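You operate a simulated robot arm through the tools that you are given. There is no shell and no other tool.

The job below is to be done with a simulated robot arm. You get a single attempt, and the scene is never put back.

## Task
Clamp the small parcel with the green strap, press on the tag that the pack list names, open the clamp.

The check looks at the end state, three seconds after you hand in, the way a careful person would. Anything else that was tipped, shoved, dropped, spilled or broken makes it a failure.

## Robot
A 7-joint arm with a two-finger parallel gripper, fixed in place. Base frame: the origin is at the foot of the arm, x ahead of it, y to its left, z up; the work surface is at about z = 0.85. Readings come in m, rad, newtons and seconds.
With the tool pointing down near the work surface it reaches from about 0.3 to 0.7 m from the base axis. Its first joint turns from -1.152 to 1.152 rad. Payload 1.57 kg.
The TCP is the grasp point between the finger pads, 0.03 m short of the fingertips. In the tool frame z runs along the fingers and y along their closing line. The gripper opens to 0.11 m. The fingers are 0.024 m wide and 0.012 m thick; the gripper's body (0.048 by 0.112 m) begins 0.078 m behind the TCP.
Orientation is told as [roll, pitch, yaw] about the base's x, y, z axes, in that order, counted from this pose: with the fingers straight down and closing along the base's y, the tool's x points along the base's -x, its y along +y and its z along -z.

## Interface
- The arm moves only by the tool servo_tool. Its argument "series" is one flat list of numbers, 7 for each row, row after row: the shift along the tool's x, y, z in m, then the turn, a rotation vector about the tool's x, y, z in rad, then the finger opening in m, from 0 to 0.11. In form: [tx, ty, tz, wx, wy, wz, grip, tx, ty, tz, wx, wy, wz, grip, ...]. A call has 1 to 20 rows; each row shifts and turns the commanded pose from where the row before left it, along the tool's axes as they then stand. A row lasts 0.2 s, in which the tool goes at most 0.05 m and 0.15 rad; a call with a longer step from one row to the next is refused whole, and so is a gripper value outside its range. Where a pose cannot be reached the arm comes as near as it can. A force on the tool above 80 N (or 10 N above the force at the start of the call, whichever is more), or a blocked arm, ends the call early, and 0.2 s more pass. The fingers move at their own pace (about 0.108 m/s each) and stop on an object; they squeeze with about 39 N. The grip force told is the motor's: it shows also when the fingers shut on nothing. Time passes only in rows, and 0.2 s behind the last, so rows that do not move let the fingers close. The reply holds the time, the measured pose of the TCP, the force on the tool along the base axes, the opening and the grip force, in the units named above and with some noise, with the torque about the TCP (base axes, N m) and any sound that the robot's microphone picked up.
- Cameras (640 x 400 px; columns grow to the right, rows downward): "scene" is fixed at [0.163, -0.3886, 1.4078]; the picture's right is [0.81, -0.59, 0.00], its down [-0.31, -0.43, -0.85] and it looks along [0.50, 0.69, -0.53] (base axes); focal length 312 px, centre (320, 200). "wrist" rides on the gripper at [0.07, 0.016, -0.141] in the tool frame; the picture's right is [-0.23, 0.97, 0.00], its down [-0.86, -0.20, -0.48] and it looks along [-0.47, -0.11, 0.88] (tool axes); focal length 222 px, centre (320, 200). There is no depth. A picture from a camera that has moved, and an enlarged one, comes with that camera's place and axes in the base frame and with its lens.
- capture(camera): a new picture of that camera. The clock stands still meanwhile.
- close_up(camera, box): a new picture of the part [left, top, right, bottom] of that camera's present view, enlarged. The clock stands still meanwhile.
- hand_in(): hands the job in; it is judged then, once.

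Nothing tells you positions but the pictures and the camera data. Unless the task says otherwise, let go and move clear before handing in.

The tools are called after "Request:" as name(argument=value, ...) on one line, values as JSON. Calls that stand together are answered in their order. servo_tool: Moves the arm, as the interface text tells. Its arguments: {"type":"object","properties":{"series":{"type":"array","items":{"type":"number"}}},"required":["series"]} The other tools are called the same way: capture (camera) takes a picture; close_up (camera, box) takes an enlarged picture of a part of a camera's view; hand_in () hands the job in.

At the start:

```text
t: 0.0
ee_pos: [0.4042, 0.1076, 1.1333]
tool_rot: [0.0, 0.001, -0.001]
ft_force: [-0.1, -0.5, 0.6]
moment: [-0.01, -0.01, -0.02]
gripper_width: 0.11
finger_force: 0.1
```

scene: 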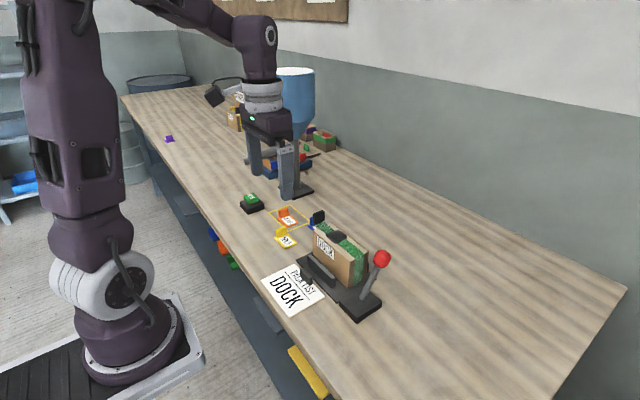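
wrist: 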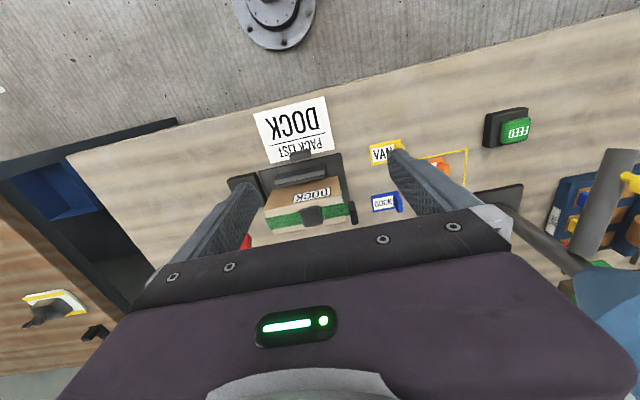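

I see a clamp fixture with a red-knobbed lever and a small green-strapped parcel in it, a pack list reading "DOCK", and several small tags nearby. I will look closer before moving anything.

Request:
close_up(camera="scene", box=[230, 180, 410, 330])

Request:
close_up(camera="scene", box=[200, 60, 360, 220])

Request:
close_up(camera="wrist", box=[230, 90, 430, 250])

Request:
close_up(camera="wrist", box=[420, 90, 640, 270])

```text
2.67 times, centred on (320, 255) of scene
camera zoom: at [0.163, -0.3886, 1.4078], right [0.81, -0.59, 0.0], down [-0.31, -0.43, -0.85], along [0.5, 0.69, -0.53], focal length 831 px, centre (320, 53)
```

zoom: 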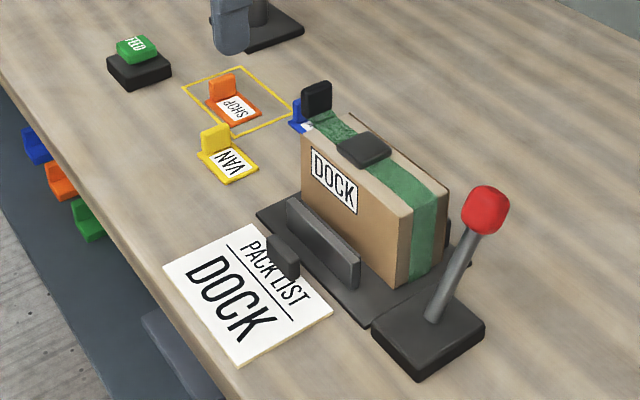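

```text
2.50 times, centred on (280, 140) of scene
camera zoom: at [0.163, -0.3886, 1.4078], right [0.81, -0.59, 0.0], down [-0.31, -0.43, -0.85], along [0.5, 0.69, -0.53], focal length 779 px, centre (420, 350)
```

zoom: 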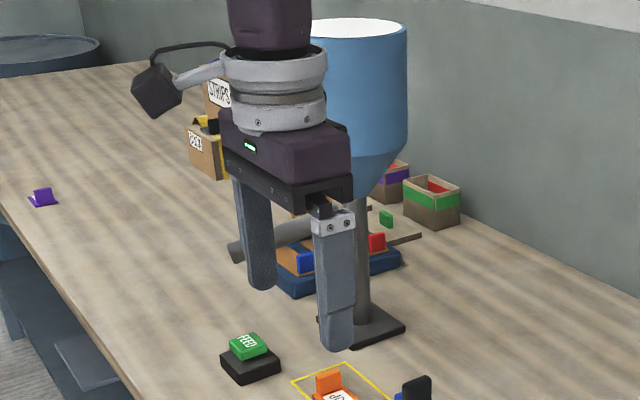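

```text
2.50 times, centred on (330, 170) of wrist
camera zoom: at [0.3338, 0.1246, 1.2752], right [0.23, 0.97, 0.0], down [0.86, -0.2, 0.48], along [0.47, -0.11, -0.88], focal length 555 px, centre (295, 275)
```

zoom: 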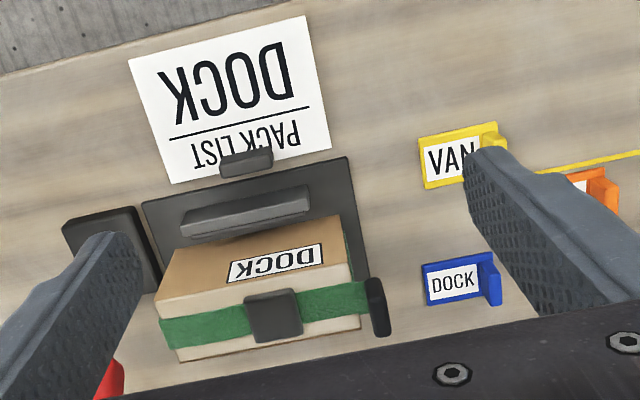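

```text
2.22 times, centred on (530, 180) of wrist
camera zoom: at [0.3338, 0.1246, 1.2752], right [0.23, 0.97, 0.0], down [0.86, -0.2, 0.48], along [0.47, -0.11, -0.88], focal length 494 px, centre (-147, 244)
```

zoom: 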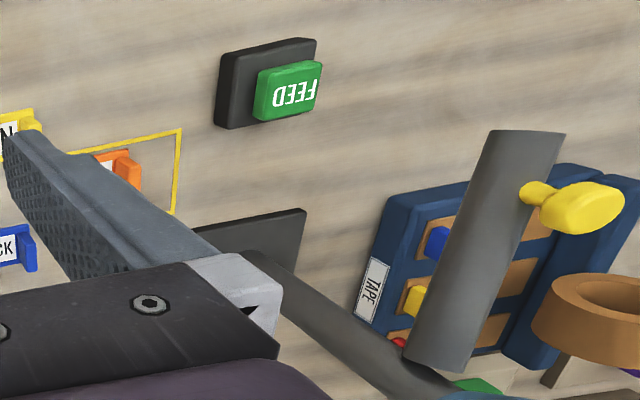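

The blue DOCK tag lies beside the parcel's clamp. I still need to understand how tags are fitted, so I'll look closely at the far boxes (possibly finished examples) and the clamp.

Request:
close_up(camera="scene", box=[215, 80, 265, 140])

Request:
close_up(camera="scene", box=[290, 200, 400, 325])

Request:
close_up(camera="scene", box=[240, 0, 360, 30])

Request:
close_up(camera="wrist", box=[0, 260, 140, 360])

Request:
close_up(camera="scene", box=[290, 110, 350, 170])

```text
6.67 times, centred on (240, 110) of scene
camera zoom: at [0.163, -0.3886, 1.4078], right [0.81, -0.59, 0.0], down [-0.31, -0.43, -0.85], along [0.5, 0.69, -0.53], focal length 2077 px, centre (853, 800)
```

zoom: 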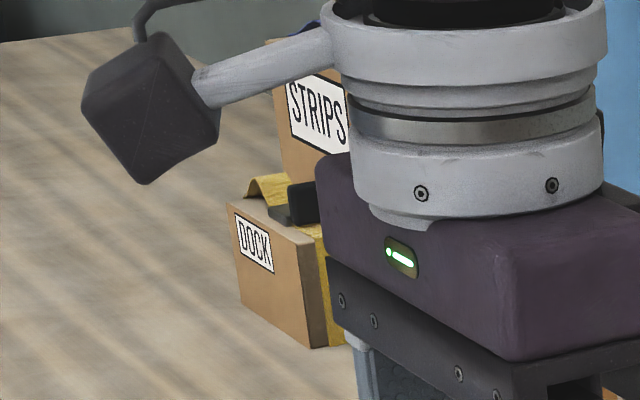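

```text
3.20 times, centred on (345, 262) of scene
camera zoom: at [0.163, -0.3886, 1.4078], right [0.81, -0.59, 0.0], down [-0.31, -0.43, -0.85], along [0.5, 0.69, -0.53], focal length 997 px, centre (240, 0)
```

zoom: 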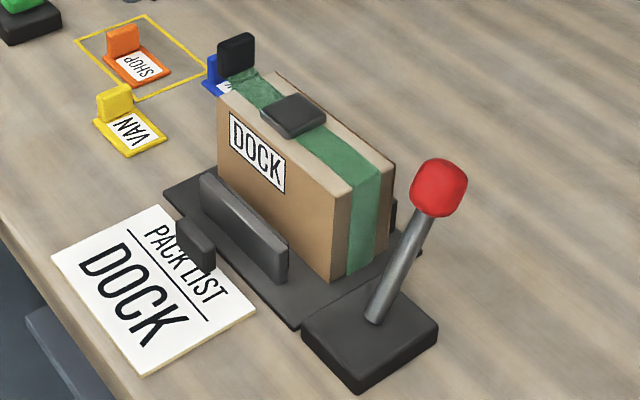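

```text
5.33 times, centred on (300, 15) of scene
camera zoom: at [0.163, -0.3886, 1.4078], right [0.81, -0.59, 0.0], down [-0.31, -0.43, -0.85], along [0.5, 0.69, -0.53], focal length 1661 px, centre (427, 1187)
```

zoom: 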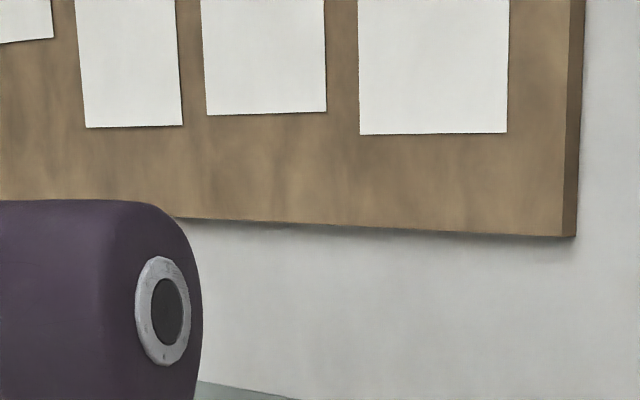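

```text
4.00 times, centred on (70, 310) of wrist
camera zoom: at [0.3338, 0.1246, 1.2752], right [0.23, 0.97, 0.0], down [0.86, -0.2, 0.48], along [0.47, -0.11, -0.88], focal length 888 px, centre (1320, -240)
```

zoom: 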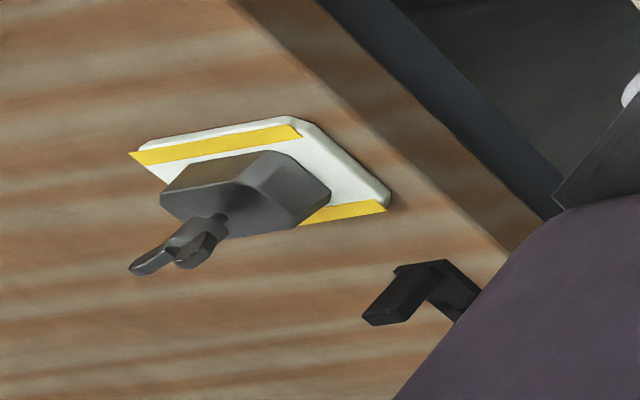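

```text
6.67 times, centred on (320, 140) of scene
camera zoom: at [0.163, -0.3886, 1.4078], right [0.81, -0.59, 0.0], down [-0.31, -0.43, -0.85], along [0.5, 0.69, -0.53], focal length 2077 px, centre (320, 600)
```

zoom: 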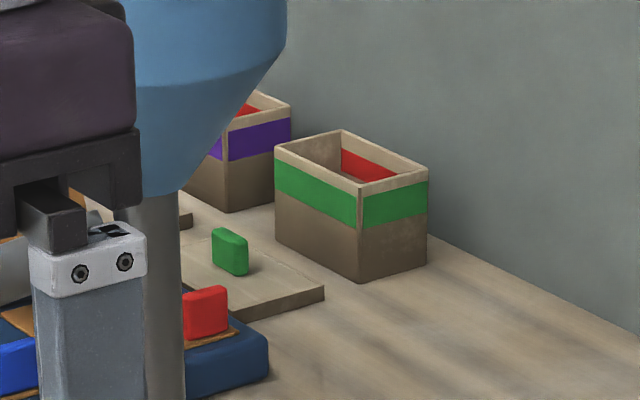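

The clamp seems to hold the parcel between a front bar and a back jaw, with the lever at its right end. I'll zoom in further on the parcel top, the tags and the lever to understand the mechanism.

Request:
close_up(camera="wrist", box=[285, 140, 405, 230])

Request:
close_up(camera="scene", box=[305, 205, 355, 245])

Request:
close_up(camera="scene", box=[270, 200, 320, 250])

Request:
close_up(camera="scene", box=[335, 240, 395, 325])

Request:
close_up(camera="scene", box=[290, 235, 350, 290])

```text
4.44 times, centred on (345, 185) of wrist
camera zoom: at [0.3338, 0.1246, 1.2752], right [0.23, 0.97, 0.0], down [0.86, -0.2, 0.48], along [0.47, -0.11, -0.88], focal length 987 px, centre (209, 267)
```

zoom: 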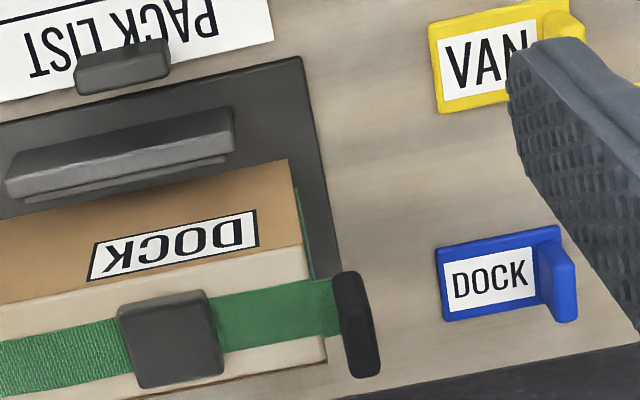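

```text
10.00 times, centred on (330, 225) of scene
camera zoom: at [0.163, -0.3886, 1.4078], right [0.81, -0.59, 0.0], down [-0.31, -0.43, -0.85], along [0.5, 0.69, -0.53], focal length 3115 px, centre (220, -50)
```

zoom: 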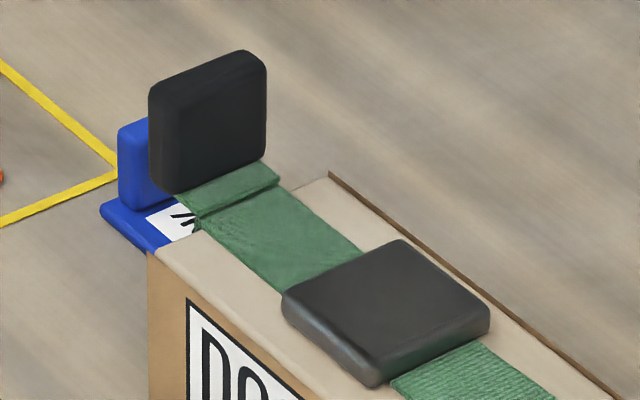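

```text
8.00 times, centred on (295, 225) of scene
camera zoom: at [0.163, -0.3886, 1.4078], right [0.81, -0.59, 0.0], down [-0.31, -0.43, -0.85], along [0.5, 0.69, -0.53], focal length 2492 px, centre (520, 0)
```

zoom: 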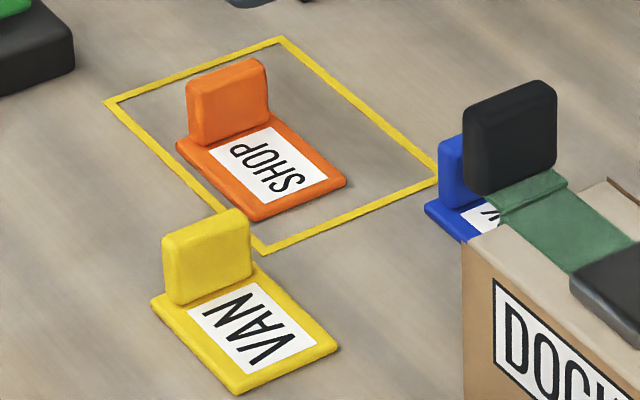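

```text
4.71 times, centred on (365, 282) of scene
camera zoom: at [0.163, -0.3886, 1.4078], right [0.81, -0.59, 0.0], down [-0.31, -0.43, -0.85], along [0.5, 0.69, -0.53], focal length 1466 px, centre (108, -188)
```

zoom: 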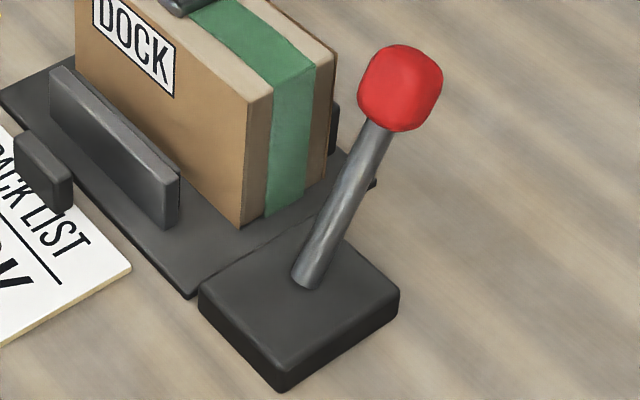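

```text
7.27 times, centred on (320, 262) of scene
camera zoom: at [0.163, -0.3886, 1.4078], right [0.81, -0.59, 0.0], down [-0.31, -0.43, -0.85], along [0.5, 0.69, -0.53], focal length 2266 px, centre (320, -254)
```

zoom: 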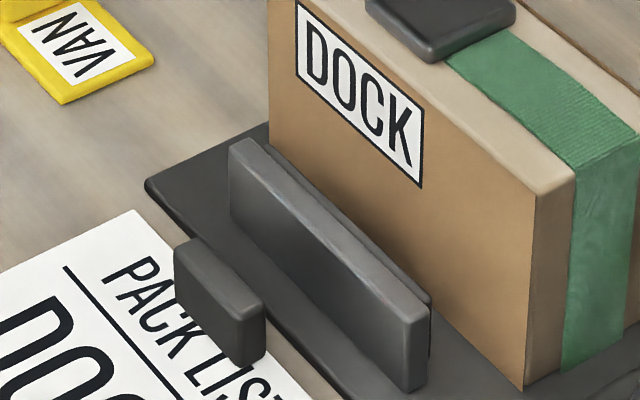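

The strap has a loose tail with a black pull tab, and the lever leans toward +x. I'll move the arm up and to the right at a safe height to view the parcel's top, the tag seat and the lever from other sides.

Request:
servo_tool(series=[0.0, -0.04, 0, 0, 0, 0, 0.11, 0.0, -0.04, 0, 0, 0, 0, 0.11, 0.0, -0.04, 0, 0, 0, 0, 0.11, 0.0, -0.04, 0, 0, 0, 0, 0.11])

Request:
capture(camera="wrist")

Request:
capture(camera="scene")

```text
t: 1.0
ee_pos: [0.4039, -0.0506, 1.134]
tool_rot: [0.0, 0.0, 0.001]
ft_force: [0.0, 0.1, 0.4]
moment: [0.01, -0.01, 0.0]
gripper_width: 0.1101
finger_force: 0.1
```

```text
taken
camera wrist: at [0.3338, -0.0348, 1.2752], right [0.23, 0.97, 0.0], down [0.86, -0.2, 0.48], along [0.47, -0.11, -0.88], focal length 222 px, centre (320, 200)
```

wrist: 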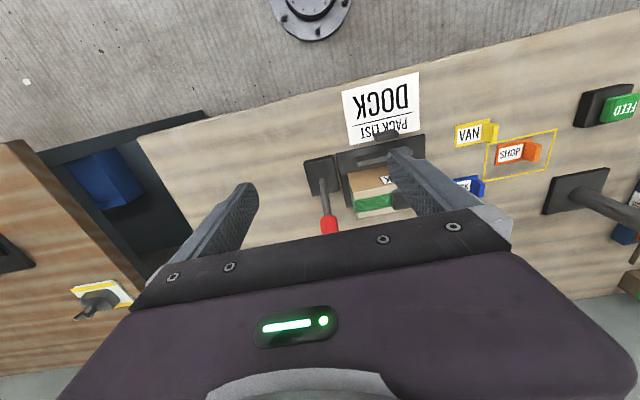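

```text
taken
```

scene: 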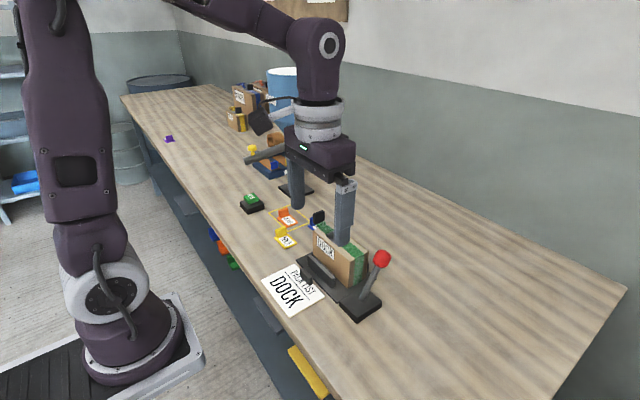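

Request:
close_up(camera="wrist", box=[290, 120, 430, 240])

Request:
close_up(camera="scene", box=[220, 75, 310, 180])

Request:
close_up(camera="scene", box=[225, 80, 265, 135])

```text
3.33 times, centred on (360, 180) of wrist
camera zoom: at [0.3338, -0.0348, 1.2752], right [0.23, 0.97, 0.0], down [0.86, -0.2, 0.48], along [0.47, -0.11, -0.88], focal length 740 px, centre (187, 267)
```

zoom: 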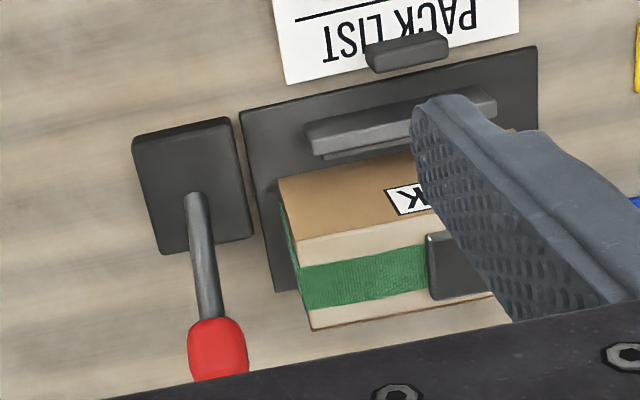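

```text
3.81 times, centred on (265, 128) of scene
camera zoom: at [0.163, -0.3885, 1.4078], right [0.81, -0.59, 0.0], down [-0.31, -0.43, -0.85], along [0.5, 0.69, -0.53], focal length 1187 px, centre (530, 476)
```

zoom: 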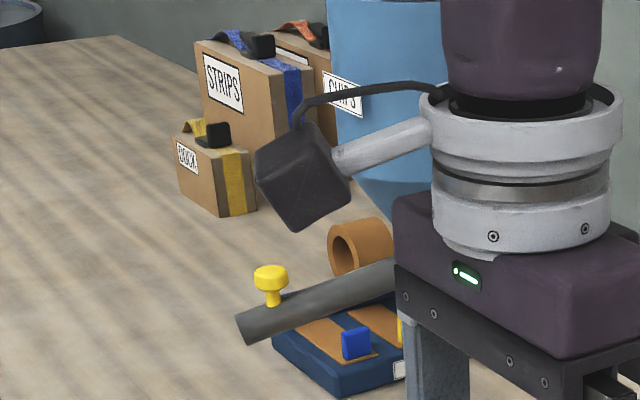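

```text
7.27 times, centred on (245, 108) of scene
camera zoom: at [0.163, -0.3885, 1.4078], right [0.81, -0.59, 0.0], down [-0.31, -0.43, -0.85], along [0.5, 0.69, -0.53], focal length 2266 px, centre (866, 873)
```

zoom: 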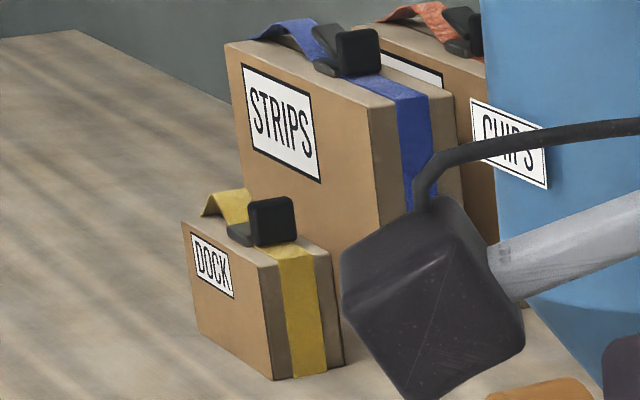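

The lever pivots front-to-back: its foot is at about (0.50, -0.07) and its ball at about (0.55, -0.07, 0.96). I'll turn the wrist to look at the clamp from the right end before acting.

Request:
servo_tool(series=[-0.025, -0.0375, 0, 0, 0, 0, 0.11, -0.025, -0.0375, 0, 0, 0, 0, 0.11, -0.025, -0.0375, 0, 0, 0, 0, 0.11, -0.025, -0.0375, 0, 0, 0, 0, 0.11, 0, 0, 0, 0, 0, -0.15, 0.11, 0, 0, 0, 0, 0, -0.15, 0.11, 0, 0, 0, 0, 0, -0.15, 0.11, 0, 0, 0, 0, 0, -0.15, 0.11, 0, 0, 0, 0, 0, -0.15, 0.11, 0, 0, 0, 0, 0, -0.15, 0.11, 0, 0, 0, 0, 0, -0.15, 0.11, 0, 0, 0, 0, 0, -0.15, 0.11, 0, 0, 0, 0, 0, -0.15, 0.11, 0, 0, 0, 0, 0, -0.15, 0.11])

Request:
capture(camera="wrist")

```text
t: 4.0
ee_pos: [0.5045, -0.2017, 1.1332]
tool_rot: [0.0, 0.001, 1.503]
ft_force: [0.1, -0.3, -0.3]
moment: [0.01, -0.02, 0.01]
gripper_width: 0.11
finger_force: 0.2
```

```text
taken
camera wrist: at [0.4828, -0.2694, 1.275], right [-0.96, 0.29, 0.0], down [0.26, 0.84, 0.48], along [0.14, 0.46, -0.88], focal length 222 px, centre (320, 200)
```

wrist: 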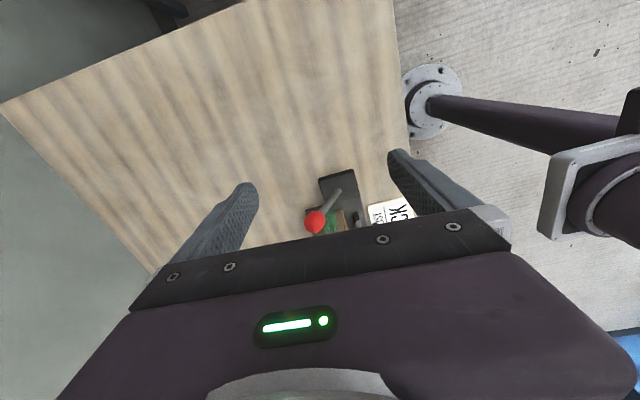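

The palm hides the parcel from here, so I'll tilt the tool so the camera looks more along the table.

Request:
servo_tool(series=[0, 0, 0, 0, -0.15, 0, 0.11, 0, 0, 0, 0, -0.15, 0, 0.11, 0, 0, 0, 0, -0.15, 0, 0.11])

Request:
capture(camera="wrist")

```text
t: 4.8
ee_pos: [0.5041, -0.2005, 1.1328]
tool_rot: [-0.001, -0.451, 1.501]
ft_force: [0.7, 0.3, 0.1]
moment: [0.02, 0.0, 0.02]
gripper_width: 0.11
finger_force: 0.1
```

```text
taken
camera wrist: at [0.4789, -0.3242, 1.2304], right [-0.96, 0.27, 0.1], down [0.24, 0.55, 0.8], along [0.16, 0.79, -0.59], focal length 222 px, centre (320, 200)
```

wrist: 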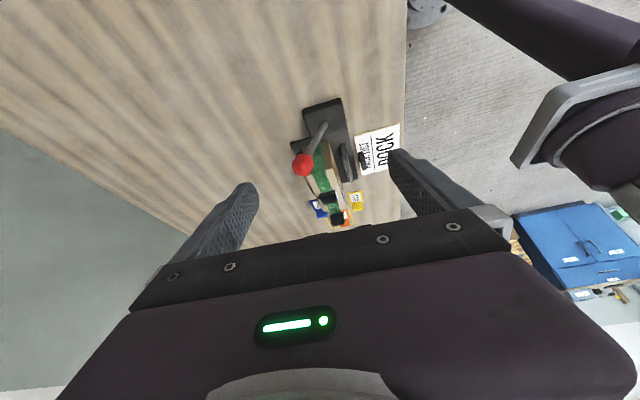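

Request:
close_up(camera="wrist", box=[270, 80, 410, 230])

Request:
close_up(camera="wrist", box=[285, 130, 375, 230])

```text
2.67 times, centred on (340, 155) of wrist
camera zoom: at [0.4789, -0.3242, 1.2304], right [-0.96, 0.27, 0.1], down [0.24, 0.55, 0.8], along [0.16, 0.79, -0.59], focal length 592 px, centre (267, 320)
```

zoom: 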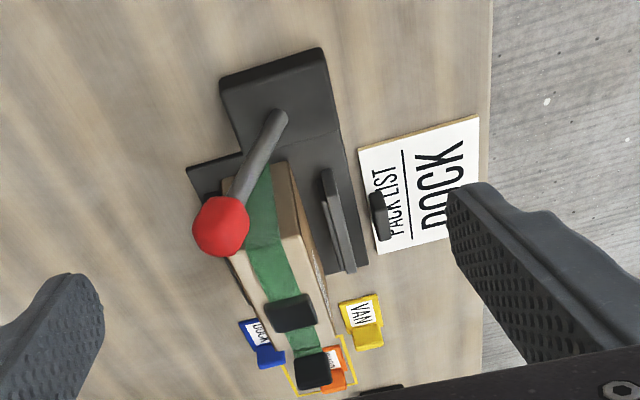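

```text
4.00 times, centred on (330, 180) of wrist
camera zoom: at [0.4789, -0.3242, 1.2304], right [-0.96, 0.27, 0.1], down [0.24, 0.55, 0.8], along [0.16, 0.79, -0.59], focal length 888 px, centre (280, 280)
```

zoom: 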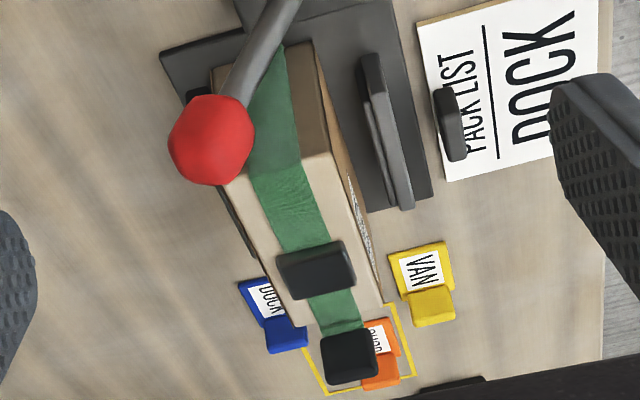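

From the right end, the parcel shows only strap, buckle and pull tab, with no tag slot. I'll check the back face too, with a careful high move over to the far side.

Request:
servo_tool(series=[0, 0, 0, 0, 0.15, 0, 0.11, 0, 0, 0, 0, 0.15, 0, 0.11, 0, 0, 0, 0, 0.15, 0, 0.11, -0.033, -0.019, 0, 0, 0, 0, 0.11, -0.033, -0.019, 0, 0, 0, 0, 0.11, -0.033, -0.019, 0, 0, 0, 0, 0.11, -0.033, -0.019, 0, 0, 0, 0, 0.11, -0.033, -0.019, 0, 0, 0, 0, 0.11, -0.033, -0.019, 0, 0, 0, 0, 0.11, -0.033, -0.019, 0, 0, 0, 0, 0.11, -0.033, -0.019, 0, 0, 0, 0, 0.11, 0, 0, 0, 0, 0, -0.15, 0.11, 0, 0, 0, 0, 0, -0.15, 0.11, 0, 0, 0, 0, 0, -0.15, 0.11, 0, 0, 0, 0, 0, -0.15, 0.11, 0, 0, 0, 0, 0, -0.15, 0.11, 0, 0, 0, 0, 0, -0.15, 0.11, 0, 0, 0, 0, 0, -0.15, 0.11])

Request:
capture(camera="wrist")

```text
t: 8.6
ee_pos: [0.6382, 0.0139, 1.1301]
tool_rot: [0.001, 0.0, 2.552]
ft_force: [0.1, -0.4, -0.3]
moment: [0.0, -0.02, 0.0]
gripper_width: 0.11
finger_force: 0.0
out of reach, approached as far as the arm can: row 10, 11
```

```text
taken
camera wrist: at [0.687, -0.0367, 1.2728], right [-0.73, -0.68, 0.0], down [-0.6, 0.64, 0.48], along [-0.33, 0.35, -0.88], focal length 222 px, centre (320, 200)
```

wrist: 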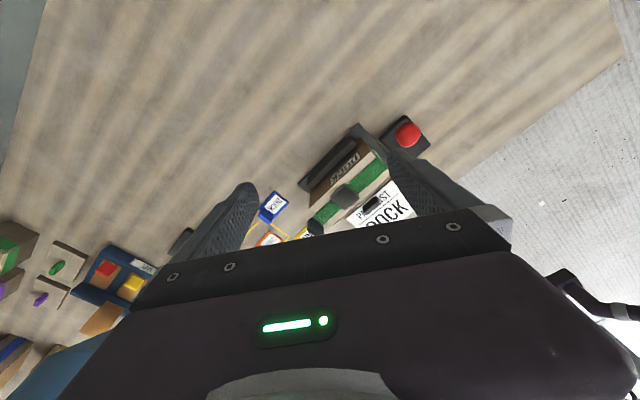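

Request:
close_up(camera="wrist", box=[290, 105, 440, 235])

Request:
close_up(camera="wrist", box=[245, 180, 325, 250])

Request:
close_up(camera="wrist", box=[0, 200, 170, 400])

```text
3.08 times, centred on (365, 170) of wrist
camera zoom: at [0.687, -0.0367, 1.2728], right [-0.73, -0.68, 0.0], down [-0.6, 0.64, 0.48], along [-0.33, 0.35, -0.88], focal length 684 px, centre (182, 292)
```

zoom: 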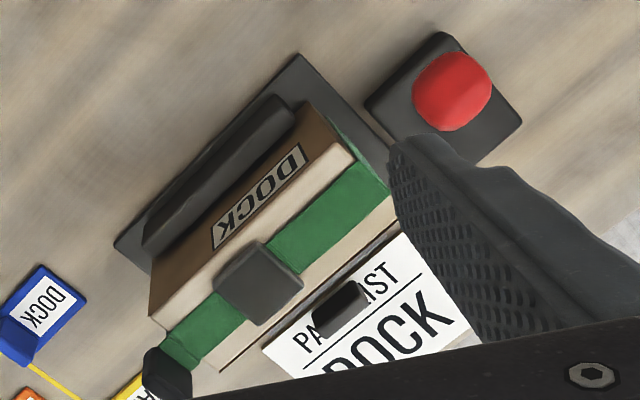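

```text
5.71 times, centred on (285, 215) of wrist
camera zoom: at [0.687, -0.0367, 1.2728], right [-0.73, -0.68, 0.0], down [-0.6, 0.64, 0.48], along [-0.33, 0.35, -0.88], focal length 1269 px, centre (520, 114)
```

zoom: 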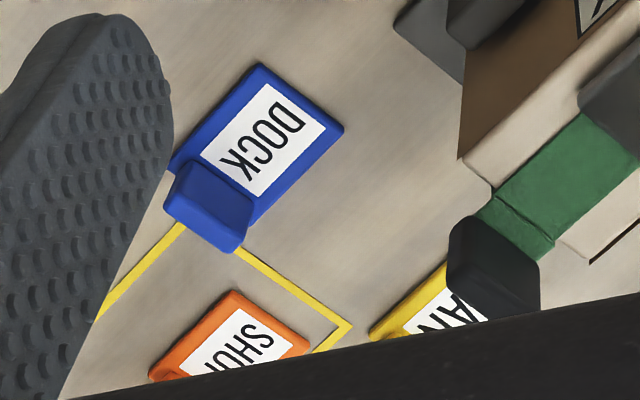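

```text
2.00 times, centred on (85, 300) of wrist
camera zoom: at [0.687, -0.0367, 1.2728], right [-0.73, -0.68, 0.0], down [-0.6, 0.64, 0.48], along [-0.33, 0.35, -0.88], focal length 444 px, centre (790, 0)
```

zoom: 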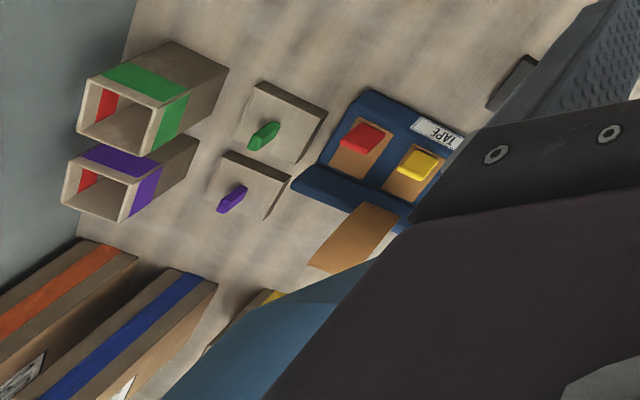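

Both long faces carry the same printed label, so the free flat spot for a tag is the parcel's top, on the right half beside the buckle. Next I turn the wrist back to yaw 0, close the fingers and position beside the lever ball, which I put at about (0.552, -0.0715, 0.963).

Request:
servo_tool(series=[0, 0, 0, 0, 0, 0.15, 0.11, 0, 0, 0, 0, 0, 0.15, 0.11, 0, 0, 0, 0, 0, 0.15, 0.11, 0, 0, 0, 0, 0, 0.15, 0.11, 0, 0, 0, 0, 0, 0.15, 0.11, 0, 0, 0, 0, 0, 0.15, 0.11, 0, 0, 0, 0, 0, 0.15, 0.11, 0, 0, 0, 0, 0, 0.15, 0.11, 0, 0, 0, 0, 0, 0.15, 0.11, 0, 0, 0, 0, 0, 0.15, 0.11, 0, 0, 0, 0, 0, 0.15, 0.0, 0, 0, 0, 0, 0, 0.15, 0.0, 0, 0, 0, 0, 0, 0.15, 0.0, 0, 0, 0, 0, 0, 0.15, 0.0, 0, 0, 0, 0, 0, 0.15, 0.0, 0, 0, 0, 0, 0, 0.15, 0.0, 0, 0, 0, 0, 0, 0.15, 0.0])

```text
t: 12.2
ee_pos: [0.6372, 0.014, 1.1326]
tool_rot: [0.002, 0.0, -0.002]
ft_force: [-0.1, -0.6, -0.3]
moment: [-0.01, 0.02, 0.0]
gripper_width: 0.0001
finger_force: 21.2
```

The wrist is back at yaw 0 with the fingers shut. I'll move over to the far side of the lever ball and check before going down.

Request:
servo_tool(series=[0.011, -0.029, 0, 0, 0, 0, 0, 0.011, -0.029, 0, 0, 0, 0, 0, 0.008, -0.0275, 0, 0, 0, 0, 0])

Request:
capture(camera="wrist")

Request:
close_up(camera="scene", box=[270, 120, 450, 330])

```text
t: 13.0
ee_pos: [0.6085, -0.0701, 1.1335]
tool_rot: [0.0, -0.001, 0.002]
ft_force: [0.5, -0.6, 0.9]
moment: [-0.01, 0.03, -0.01]
gripper_width: 0.0
finger_force: 21.1
```

```text
taken
camera wrist: at [0.5392, -0.0538, 1.2742], right [0.23, 0.97, 0.0], down [0.86, -0.2, 0.48], along [0.47, -0.11, -0.88], focal length 222 px, centre (320, 200)
```

wrist: 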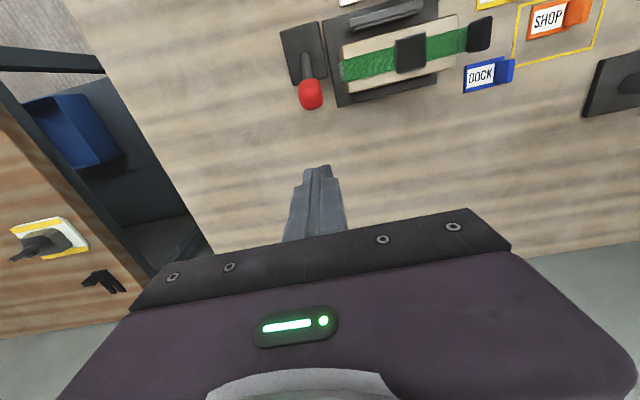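

```text
1.90 times, centred on (360, 225) of scene
camera zoom: at [0.163, -0.3885, 1.4078], right [0.81, -0.59, 0.0], down [-0.31, -0.43, -0.85], along [0.5, 0.69, -0.53], focal length 593 px, centre (244, 152)
```

zoom: 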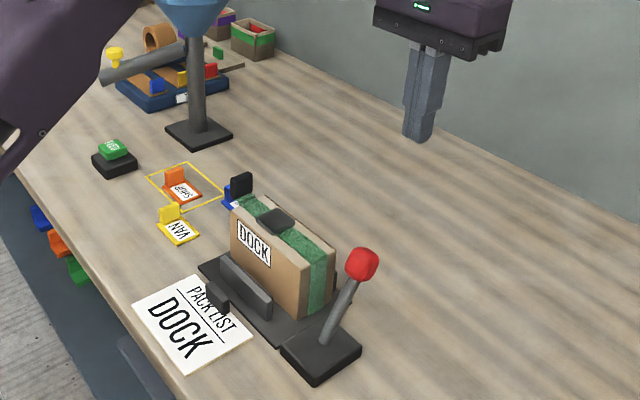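

This gives a clear top-down view of the clamp and the DOCK tag. I'll zoom in here to measure.

Request:
close_up(camera="wrist", box=[270, 0, 430, 120])

Request:
close_up(camera="wrist", box=[380, 0, 540, 110])

```text
3.33 times, centred on (350, 60) of wrist
camera zoom: at [0.5392, -0.0538, 1.2742], right [0.23, 0.97, 0.0], down [0.86, -0.2, 0.48], along [0.47, -0.11, -0.88], focal length 740 px, centre (220, 667)
```

zoom: 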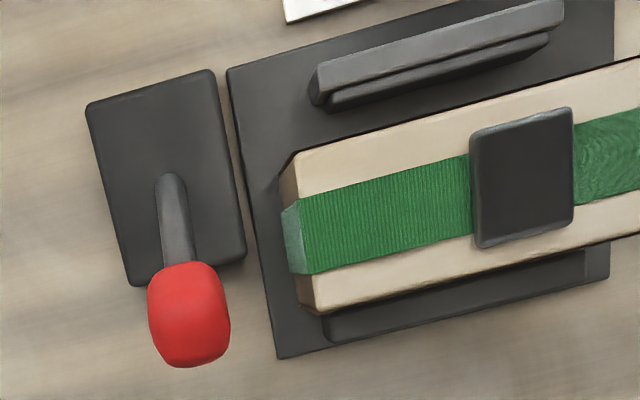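

```text
3.64 times, centred on (460, 55) of wrist
camera zoom: at [0.5392, -0.0538, 1.2742], right [0.23, 0.97, 0.0], down [0.86, -0.2, 0.48], along [0.47, -0.11, -0.88], focal length 808 px, centre (-189, 727)
```

zoom: 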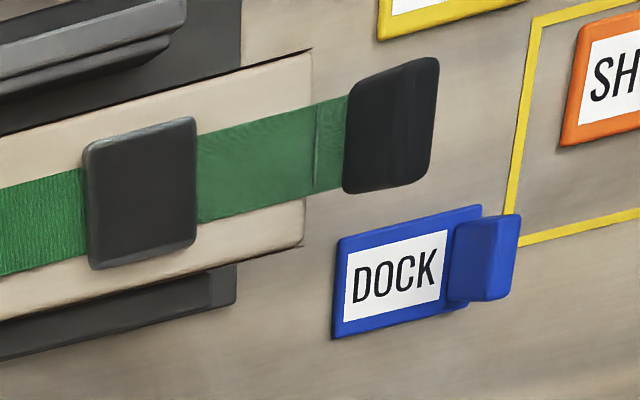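

The ball is at about (0.553, -0.070, 0.963). I'll go straight down behind it at x≈0.608, then check with the camera before pushing.

Request:
servo_tool(series=[0, 0, 0.035, 0, 0, 0, 0, 0, 0, 0.035, 0, 0, 0, 0, 0, 0, 0.035, 0, 0, 0, 0, 0, 0, 0.035, 0, 0, 0, 0, 0, 0, 0.034, 0, 0, 0, 0])

Request:
capture(camera="wrist")

Request:
close_up(camera="scene", box=[300, 180, 440, 330])

```text
t: 14.2
ee_pos: [0.607, -0.0703, 0.9595]
tool_rot: [0.001, -0.001, -0.001]
ft_force: [0.2, 0.5, -0.3]
moment: [-0.02, 0.05, 0.0]
gripper_width: 0.0003
finger_force: 21.5
```

```text
taken
camera wrist: at [0.5378, -0.0532, 1.1004], right [0.23, 0.97, 0.0], down [0.86, -0.2, 0.48], along [0.47, -0.11, -0.88], focal length 222 px, centre (320, 200)
```

wrist: 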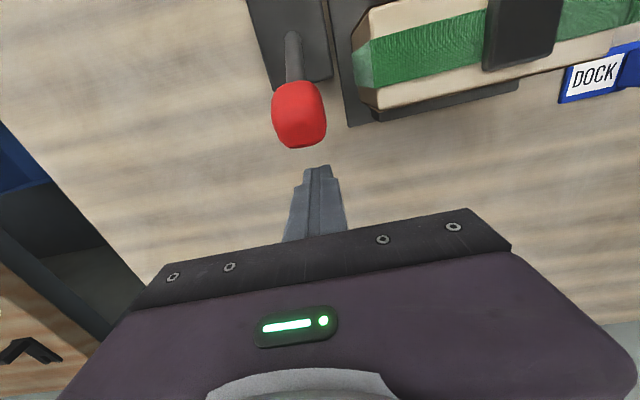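

```text
2.67 times, centred on (370, 255) of scene
camera zoom: at [0.163, -0.3886, 1.4078], right [0.81, -0.59, 0.0], down [-0.31, -0.43, -0.85], along [0.5, 0.69, -0.53], focal length 831 px, centre (187, 53)
```

zoom: 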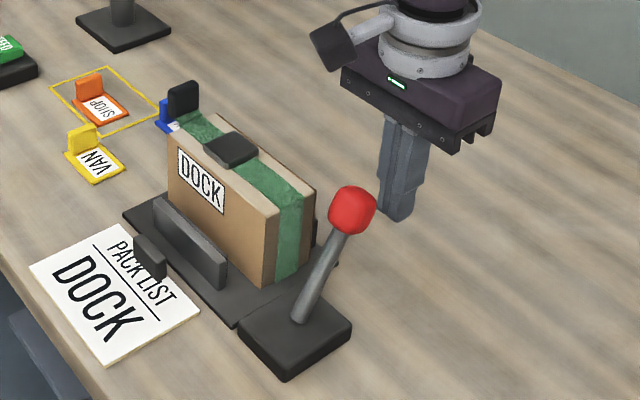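

The fingers are aligned with the ball in y. I'll push the lever toward -x gently and watch the force.

Request:
servo_tool(series=[0.01, 0, 0, 0, 0, 0, 0, 0.01, 0, 0, 0, 0, 0, 0, 0.01, 0, 0, 0, 0, 0, 0, 0.01, 0, 0, 0, 0, 0, 0, 0.01, 0, 0, 0, 0, 0, 0])

Request:
close_up(camera="scene", box=[300, 180, 440, 330])

```text
t: 15.4
ee_pos: [0.5562, -0.0693, 0.9569]
tool_rot: [0.001, 0.0, 0.001]
ft_force: [1.1, -1.5, 0.2]
moment: [-0.02, 0.03, 0.02]
gripper_width: 0.0
finger_force: 21.5
```

```text
2.67 times, centred on (370, 255) of scene
camera zoom: at [0.163, -0.3885, 1.4078], right [0.81, -0.59, 0.0], down [-0.31, -0.43, -0.85], along [0.5, 0.69, -0.53], focal length 831 px, centre (187, 53)
```

zoom: 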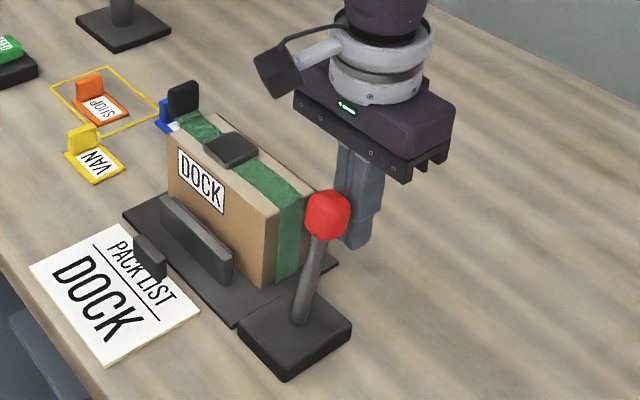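

The lever swings and the front bar is advancing toward the parcel, so this is the closing direction. I'll keep pushing.

Request:
servo_tool(series=[0.01, 0, 0, 0, 0, 0, 0, 0.01, 0, 0, 0, 0, 0, 0, 0.01, 0, 0, 0, 0, 0, 0, 0.01, 0, 0, 0, 0, 0, 0])

Request:
close_up(camera="scene", box=[300, 180, 440, 330])

```text
t: 16.4
ee_pos: [0.5191, -0.071, 0.9565]
tool_rot: [0.0, -0.001, 0.002]
ft_force: [0.0, 0.6, -0.1]
moment: [0.01, 0.02, 0.0]
gripper_width: 0.0001
finger_force: 21.0
```

```text
2.67 times, centred on (370, 255) of scene
camera zoom: at [0.163, -0.3886, 1.4078], right [0.81, -0.59, 0.0], down [-0.31, -0.43, -0.85], along [0.5, 0.69, -0.53], focal length 831 px, centre (187, 53)
```

zoom: 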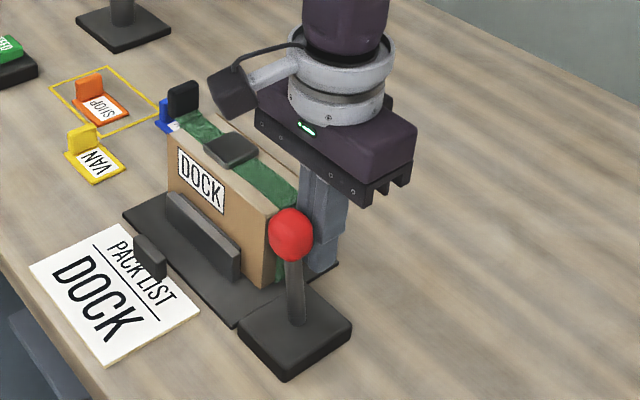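

The lever is past mid-throw and the bar is nearly at the parcel. I'll continue until resistance or the end stop.

Request:
servo_tool(series=[0.01, 0, 0, 0, 0, 0, 0, 0.01, 0, 0, 0, 0, 0, 0, 0.01, 0, 0, 0, 0, 0, 0])

Request:
close_up(camera="scene", box=[300, 180, 440, 330])

```text
t: 17.2
ee_pos: [0.4933, -0.0699, 0.9592]
tool_rot: [-0.001, -0.015, 0.003]
ft_force: [32.1, -1.0, 2.0]
moment: [-0.03, -0.94, 0.0]
gripper_width: 0.0
finger_force: 21.5
```

```text
2.67 times, centred on (370, 255) of scene
camera zoom: at [0.1639, -0.3886, 1.4077], right [0.81, -0.59, 0.0], down [-0.31, -0.43, -0.85], along [0.5, 0.69, -0.53], focal length 831 px, centre (187, 53)
```

zoom: 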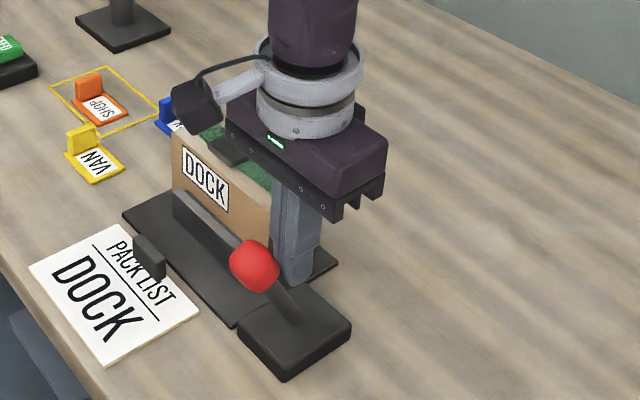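

The lever has thrown fully over, the bar presses the parcel against the back jaw, and I feel 32 N from the stop. I'll back off toward +x and check that it stays clamped.

Request:
servo_tool(series=[-0.01, 0, 0, 0, 0, 0, 0, -0.02, 0, 0, 0, 0, 0, 0, -0.03, 0, 0, 0, 0, 0, 0, -0.03, 0, 0, 0, 0, 0, 0, 0, 0, -0.04, 0, 0, 0, 0, 0, 0, -0.045, 0, 0, 0, 0, 0, 0, -0.045, 0, 0, 0, 0, 0, 0, -0.045, 0, 0, 0, 0])

Request:
close_up(camera="scene", box=[270, 180, 410, 330])

Request:
capture(camera="wrist")

```text
t: 19.0
ee_pos: [0.5772, -0.0713, 1.1319]
tool_rot: [0.001, 0.0, 0.0]
ft_force: [0.6, 0.3, -0.1]
moment: [0.01, 0.0, -0.03]
gripper_width: 0.0
finger_force: 21.0
```

```text
2.67 times, centred on (340, 255) of scene
camera zoom: at [0.163, -0.3886, 1.4078], right [0.81, -0.59, 0.0], down [-0.31, -0.43, -0.85], along [0.5, 0.69, -0.53], focal length 831 px, centre (267, 53)
```

zoom: 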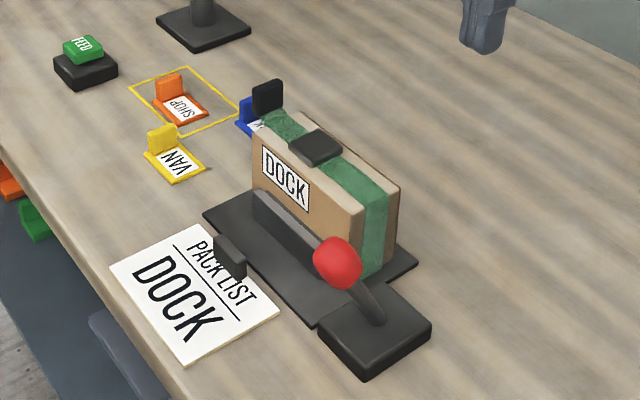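

```text
taken
camera wrist: at [0.509, -0.0543, 1.2736], right [0.23, 0.97, 0.0], down [0.86, -0.2, 0.48], along [0.47, -0.11, -0.88], focal length 222 px, centre (320, 200)
```

wrist: 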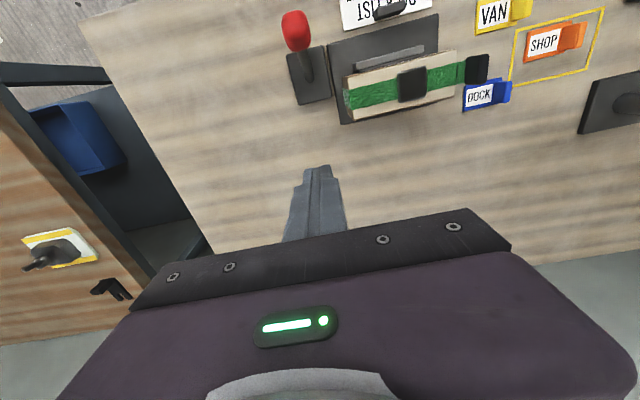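

The clamp holds with the lever over. Now I'll measure the clamped parcel and the DOCK tag.

Request:
close_up(camera="wrist", box=[320, 30, 480, 130])

Request:
close_up(camera="wrist", box=[400, 10, 560, 120])

```text
4.00 times, centred on (400, 80) of wrist
camera zoom: at [0.509, -0.0543, 1.2736], right [0.23, 0.97, 0.0], down [0.86, -0.2, 0.48], along [0.47, -0.11, -0.88], focal length 888 px, centre (0, 680)
```

zoom: 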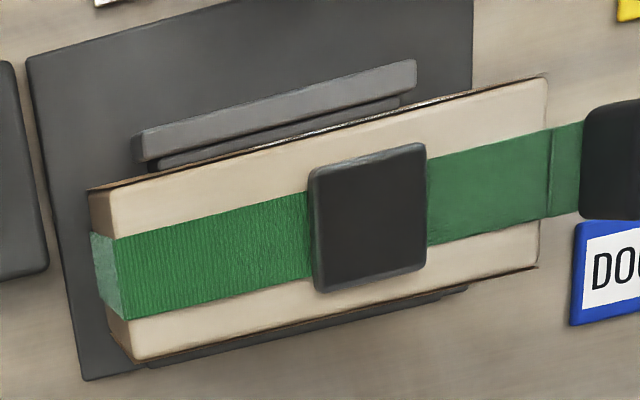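

```text
3.64 times, centred on (480, 65) of wrist
camera zoom: at [0.509, -0.0543, 1.2736], right [0.23, 0.97, 0.0], down [0.86, -0.2, 0.48], along [0.47, -0.11, -0.88], focal length 808 px, centre (-262, 691)
```

zoom: 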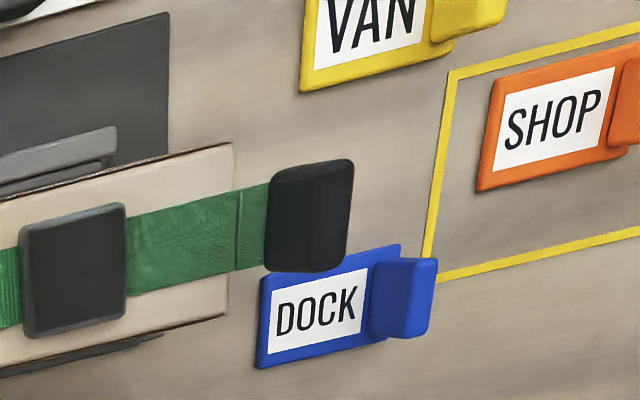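

The parcel top spans about x 0.515–0.571, y −0.019–0.118, with the buckle starting at y≈0.042. The DOCK tag's plate is centred near (0.596, 0.206) with its tab at y≈0.231. I'll fly over the tag at height with the fingers half open.

Request:
servo_tool(series=[-0.0024, 0.0378, 0, 0, 0, 0, 0.0, -0.0024, 0.0378, 0, 0, 0, 0, 0.0, -0.0024, 0.0378, 0, 0, 0, 0, 0.0, -0.0024, 0.0378, 0, 0, 0, 0, 0.0, -0.0024, 0.0378, 0, 0, 0, 0, 0.05, -0.0024, 0.0378, 0, 0, 0, 0, 0.05, -0.0024, 0.0378, 0, 0, 0, 0, 0.05, -0.0024, 0.0378, 0, 0, 0, 0, 0.05])

Request:
capture(camera="wrist")

Request:
capture(camera="scene")

```text
t: 20.8
ee_pos: [0.5894, 0.2177, 1.124]
tool_rot: [-0.032, 0.029, 0.025]
ft_force: [0.3, 0.7, 0.3]
moment: [-0.05, 0.03, 0.0]
gripper_width: 0.0498
finger_force: 0.0
out of reach, approached as far as the arm can: row 8
```

```text
taken
camera wrist: at [0.5233, 0.2377, 1.2672], right [0.2, 0.98, -0.04], down [0.87, -0.16, 0.46], along [0.44, -0.12, -0.89], focal length 222 px, centre (320, 200)
```

wrist: 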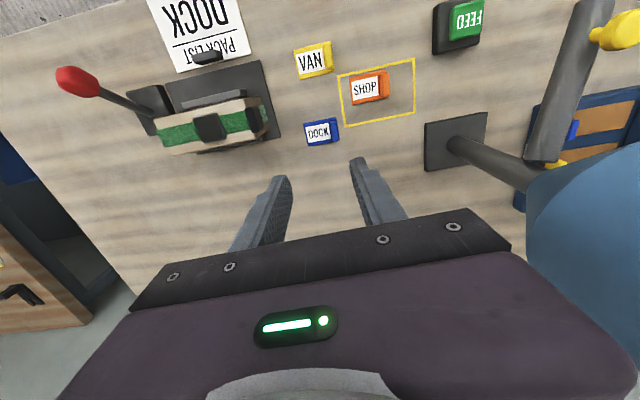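

```text
taken
```

scene: 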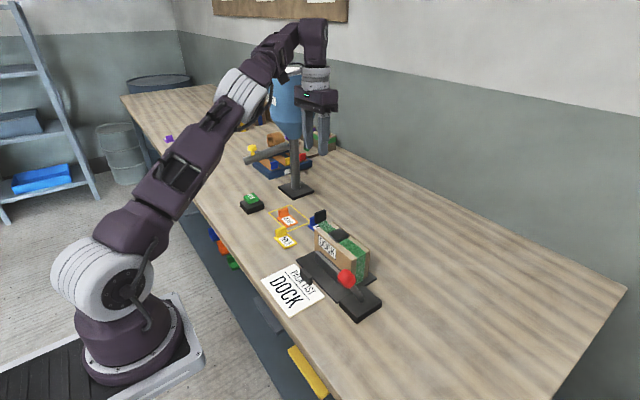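

The tag lies ahead under the gripper, and that height was slightly out of reach. I'll come down a bit where the reach is better and recheck the pose.

Request:
servo_tool(series=[0, 0, 0.03, 0, 0, 0, 0.05, 0, 0, 0.04, 0, 0, 0, 0.05, 0, 0, 0.04, 0, 0, 0, 0.05])

Request:
capture(camera="wrist")

```text
t: 21.6
ee_pos: [0.595, 0.2322, 1.0228]
tool_rot: [0.001, 0.001, 0.0]
ft_force: [0.3, 0.9, 0.6]
moment: [0.01, -0.02, 0.01]
gripper_width: 0.0502
finger_force: 0.1
```

```text
taken
camera wrist: at [0.5259, 0.2485, 1.1634], right [0.23, 0.97, 0.0], down [0.85, -0.2, 0.48], along [0.47, -0.11, -0.88], focal length 222 px, centre (320, 200)
```

wrist: 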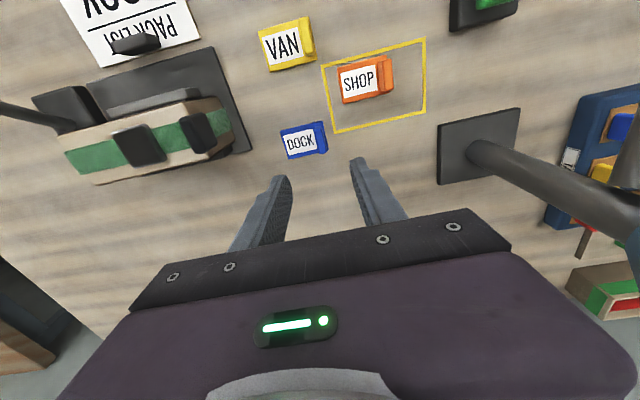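

Request:
close_up(camera="wrist", box=[270, 100, 390, 180])

```text
5.00 times, centred on (330, 140) of wrist
camera zoom: at [0.5259, 0.2485, 1.1634], right [0.23, 0.97, 0.0], down [0.85, -0.2, 0.48], along [0.47, -0.11, -0.88], focal length 1111 px, centre (270, 500)
```

zoom: 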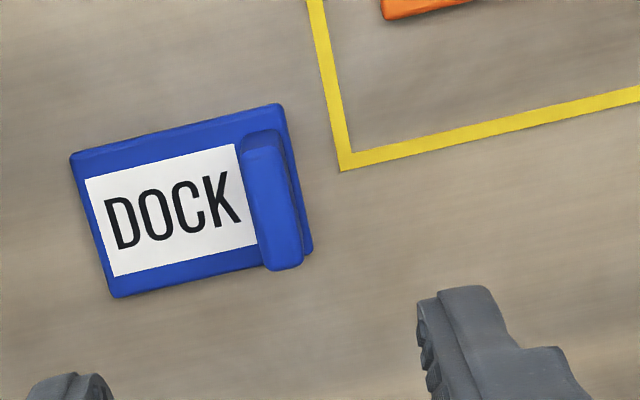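

The tab's top centre is at about (0.594, 0.233), right under the tool centre. I'll go down to just above gripping height and check from the side.

Request:
servo_tool(series=[0, 0.001, 0.035, 0, 0, 0, 0.05, 0, 0, 0.035, 0, 0, 0, 0.05, 0, 0, 0.035, 0, 0, 0, 0.05, 0, 0, 0.012, 0, 0, 0, 0.05])

Request:
close_up(camera="scene", box=[270, 170, 350, 240])

Request:
close_up(camera="wrist", box=[230, 70, 430, 220])

```text
t: 22.6
ee_pos: [0.5984, 0.2322, 0.9054]
tool_rot: [0.001, 0.0, 0.001]
ft_force: [0.2, 0.5, -0.8]
moment: [-0.01, -0.01, 0.0]
gripper_width: 0.0501
finger_force: 0.1
```

```text
5.71 times, centred on (310, 205) of scene
camera zoom: at [0.163, -0.3885, 1.4078], right [0.81, -0.59, 0.0], down [-0.31, -0.43, -0.85], along [0.5, 0.69, -0.53], focal length 1780 px, centre (377, 171)
```

zoom: 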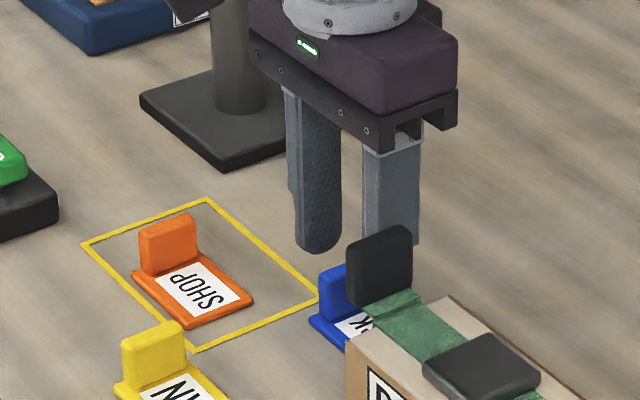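

```text
2.67 times, centred on (330, 145) of wrist
camera zoom: at [0.5279, 0.2491, 1.0464], right [0.23, 0.97, 0.0], down [0.86, -0.2, 0.48], along [0.47, -0.11, -0.88], focal length 592 px, centre (293, 347)
```

zoom: 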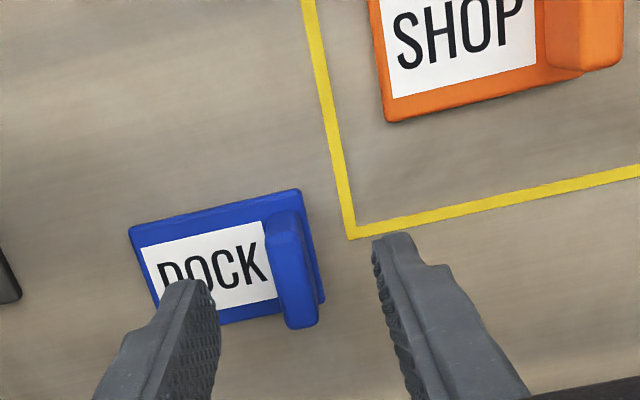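

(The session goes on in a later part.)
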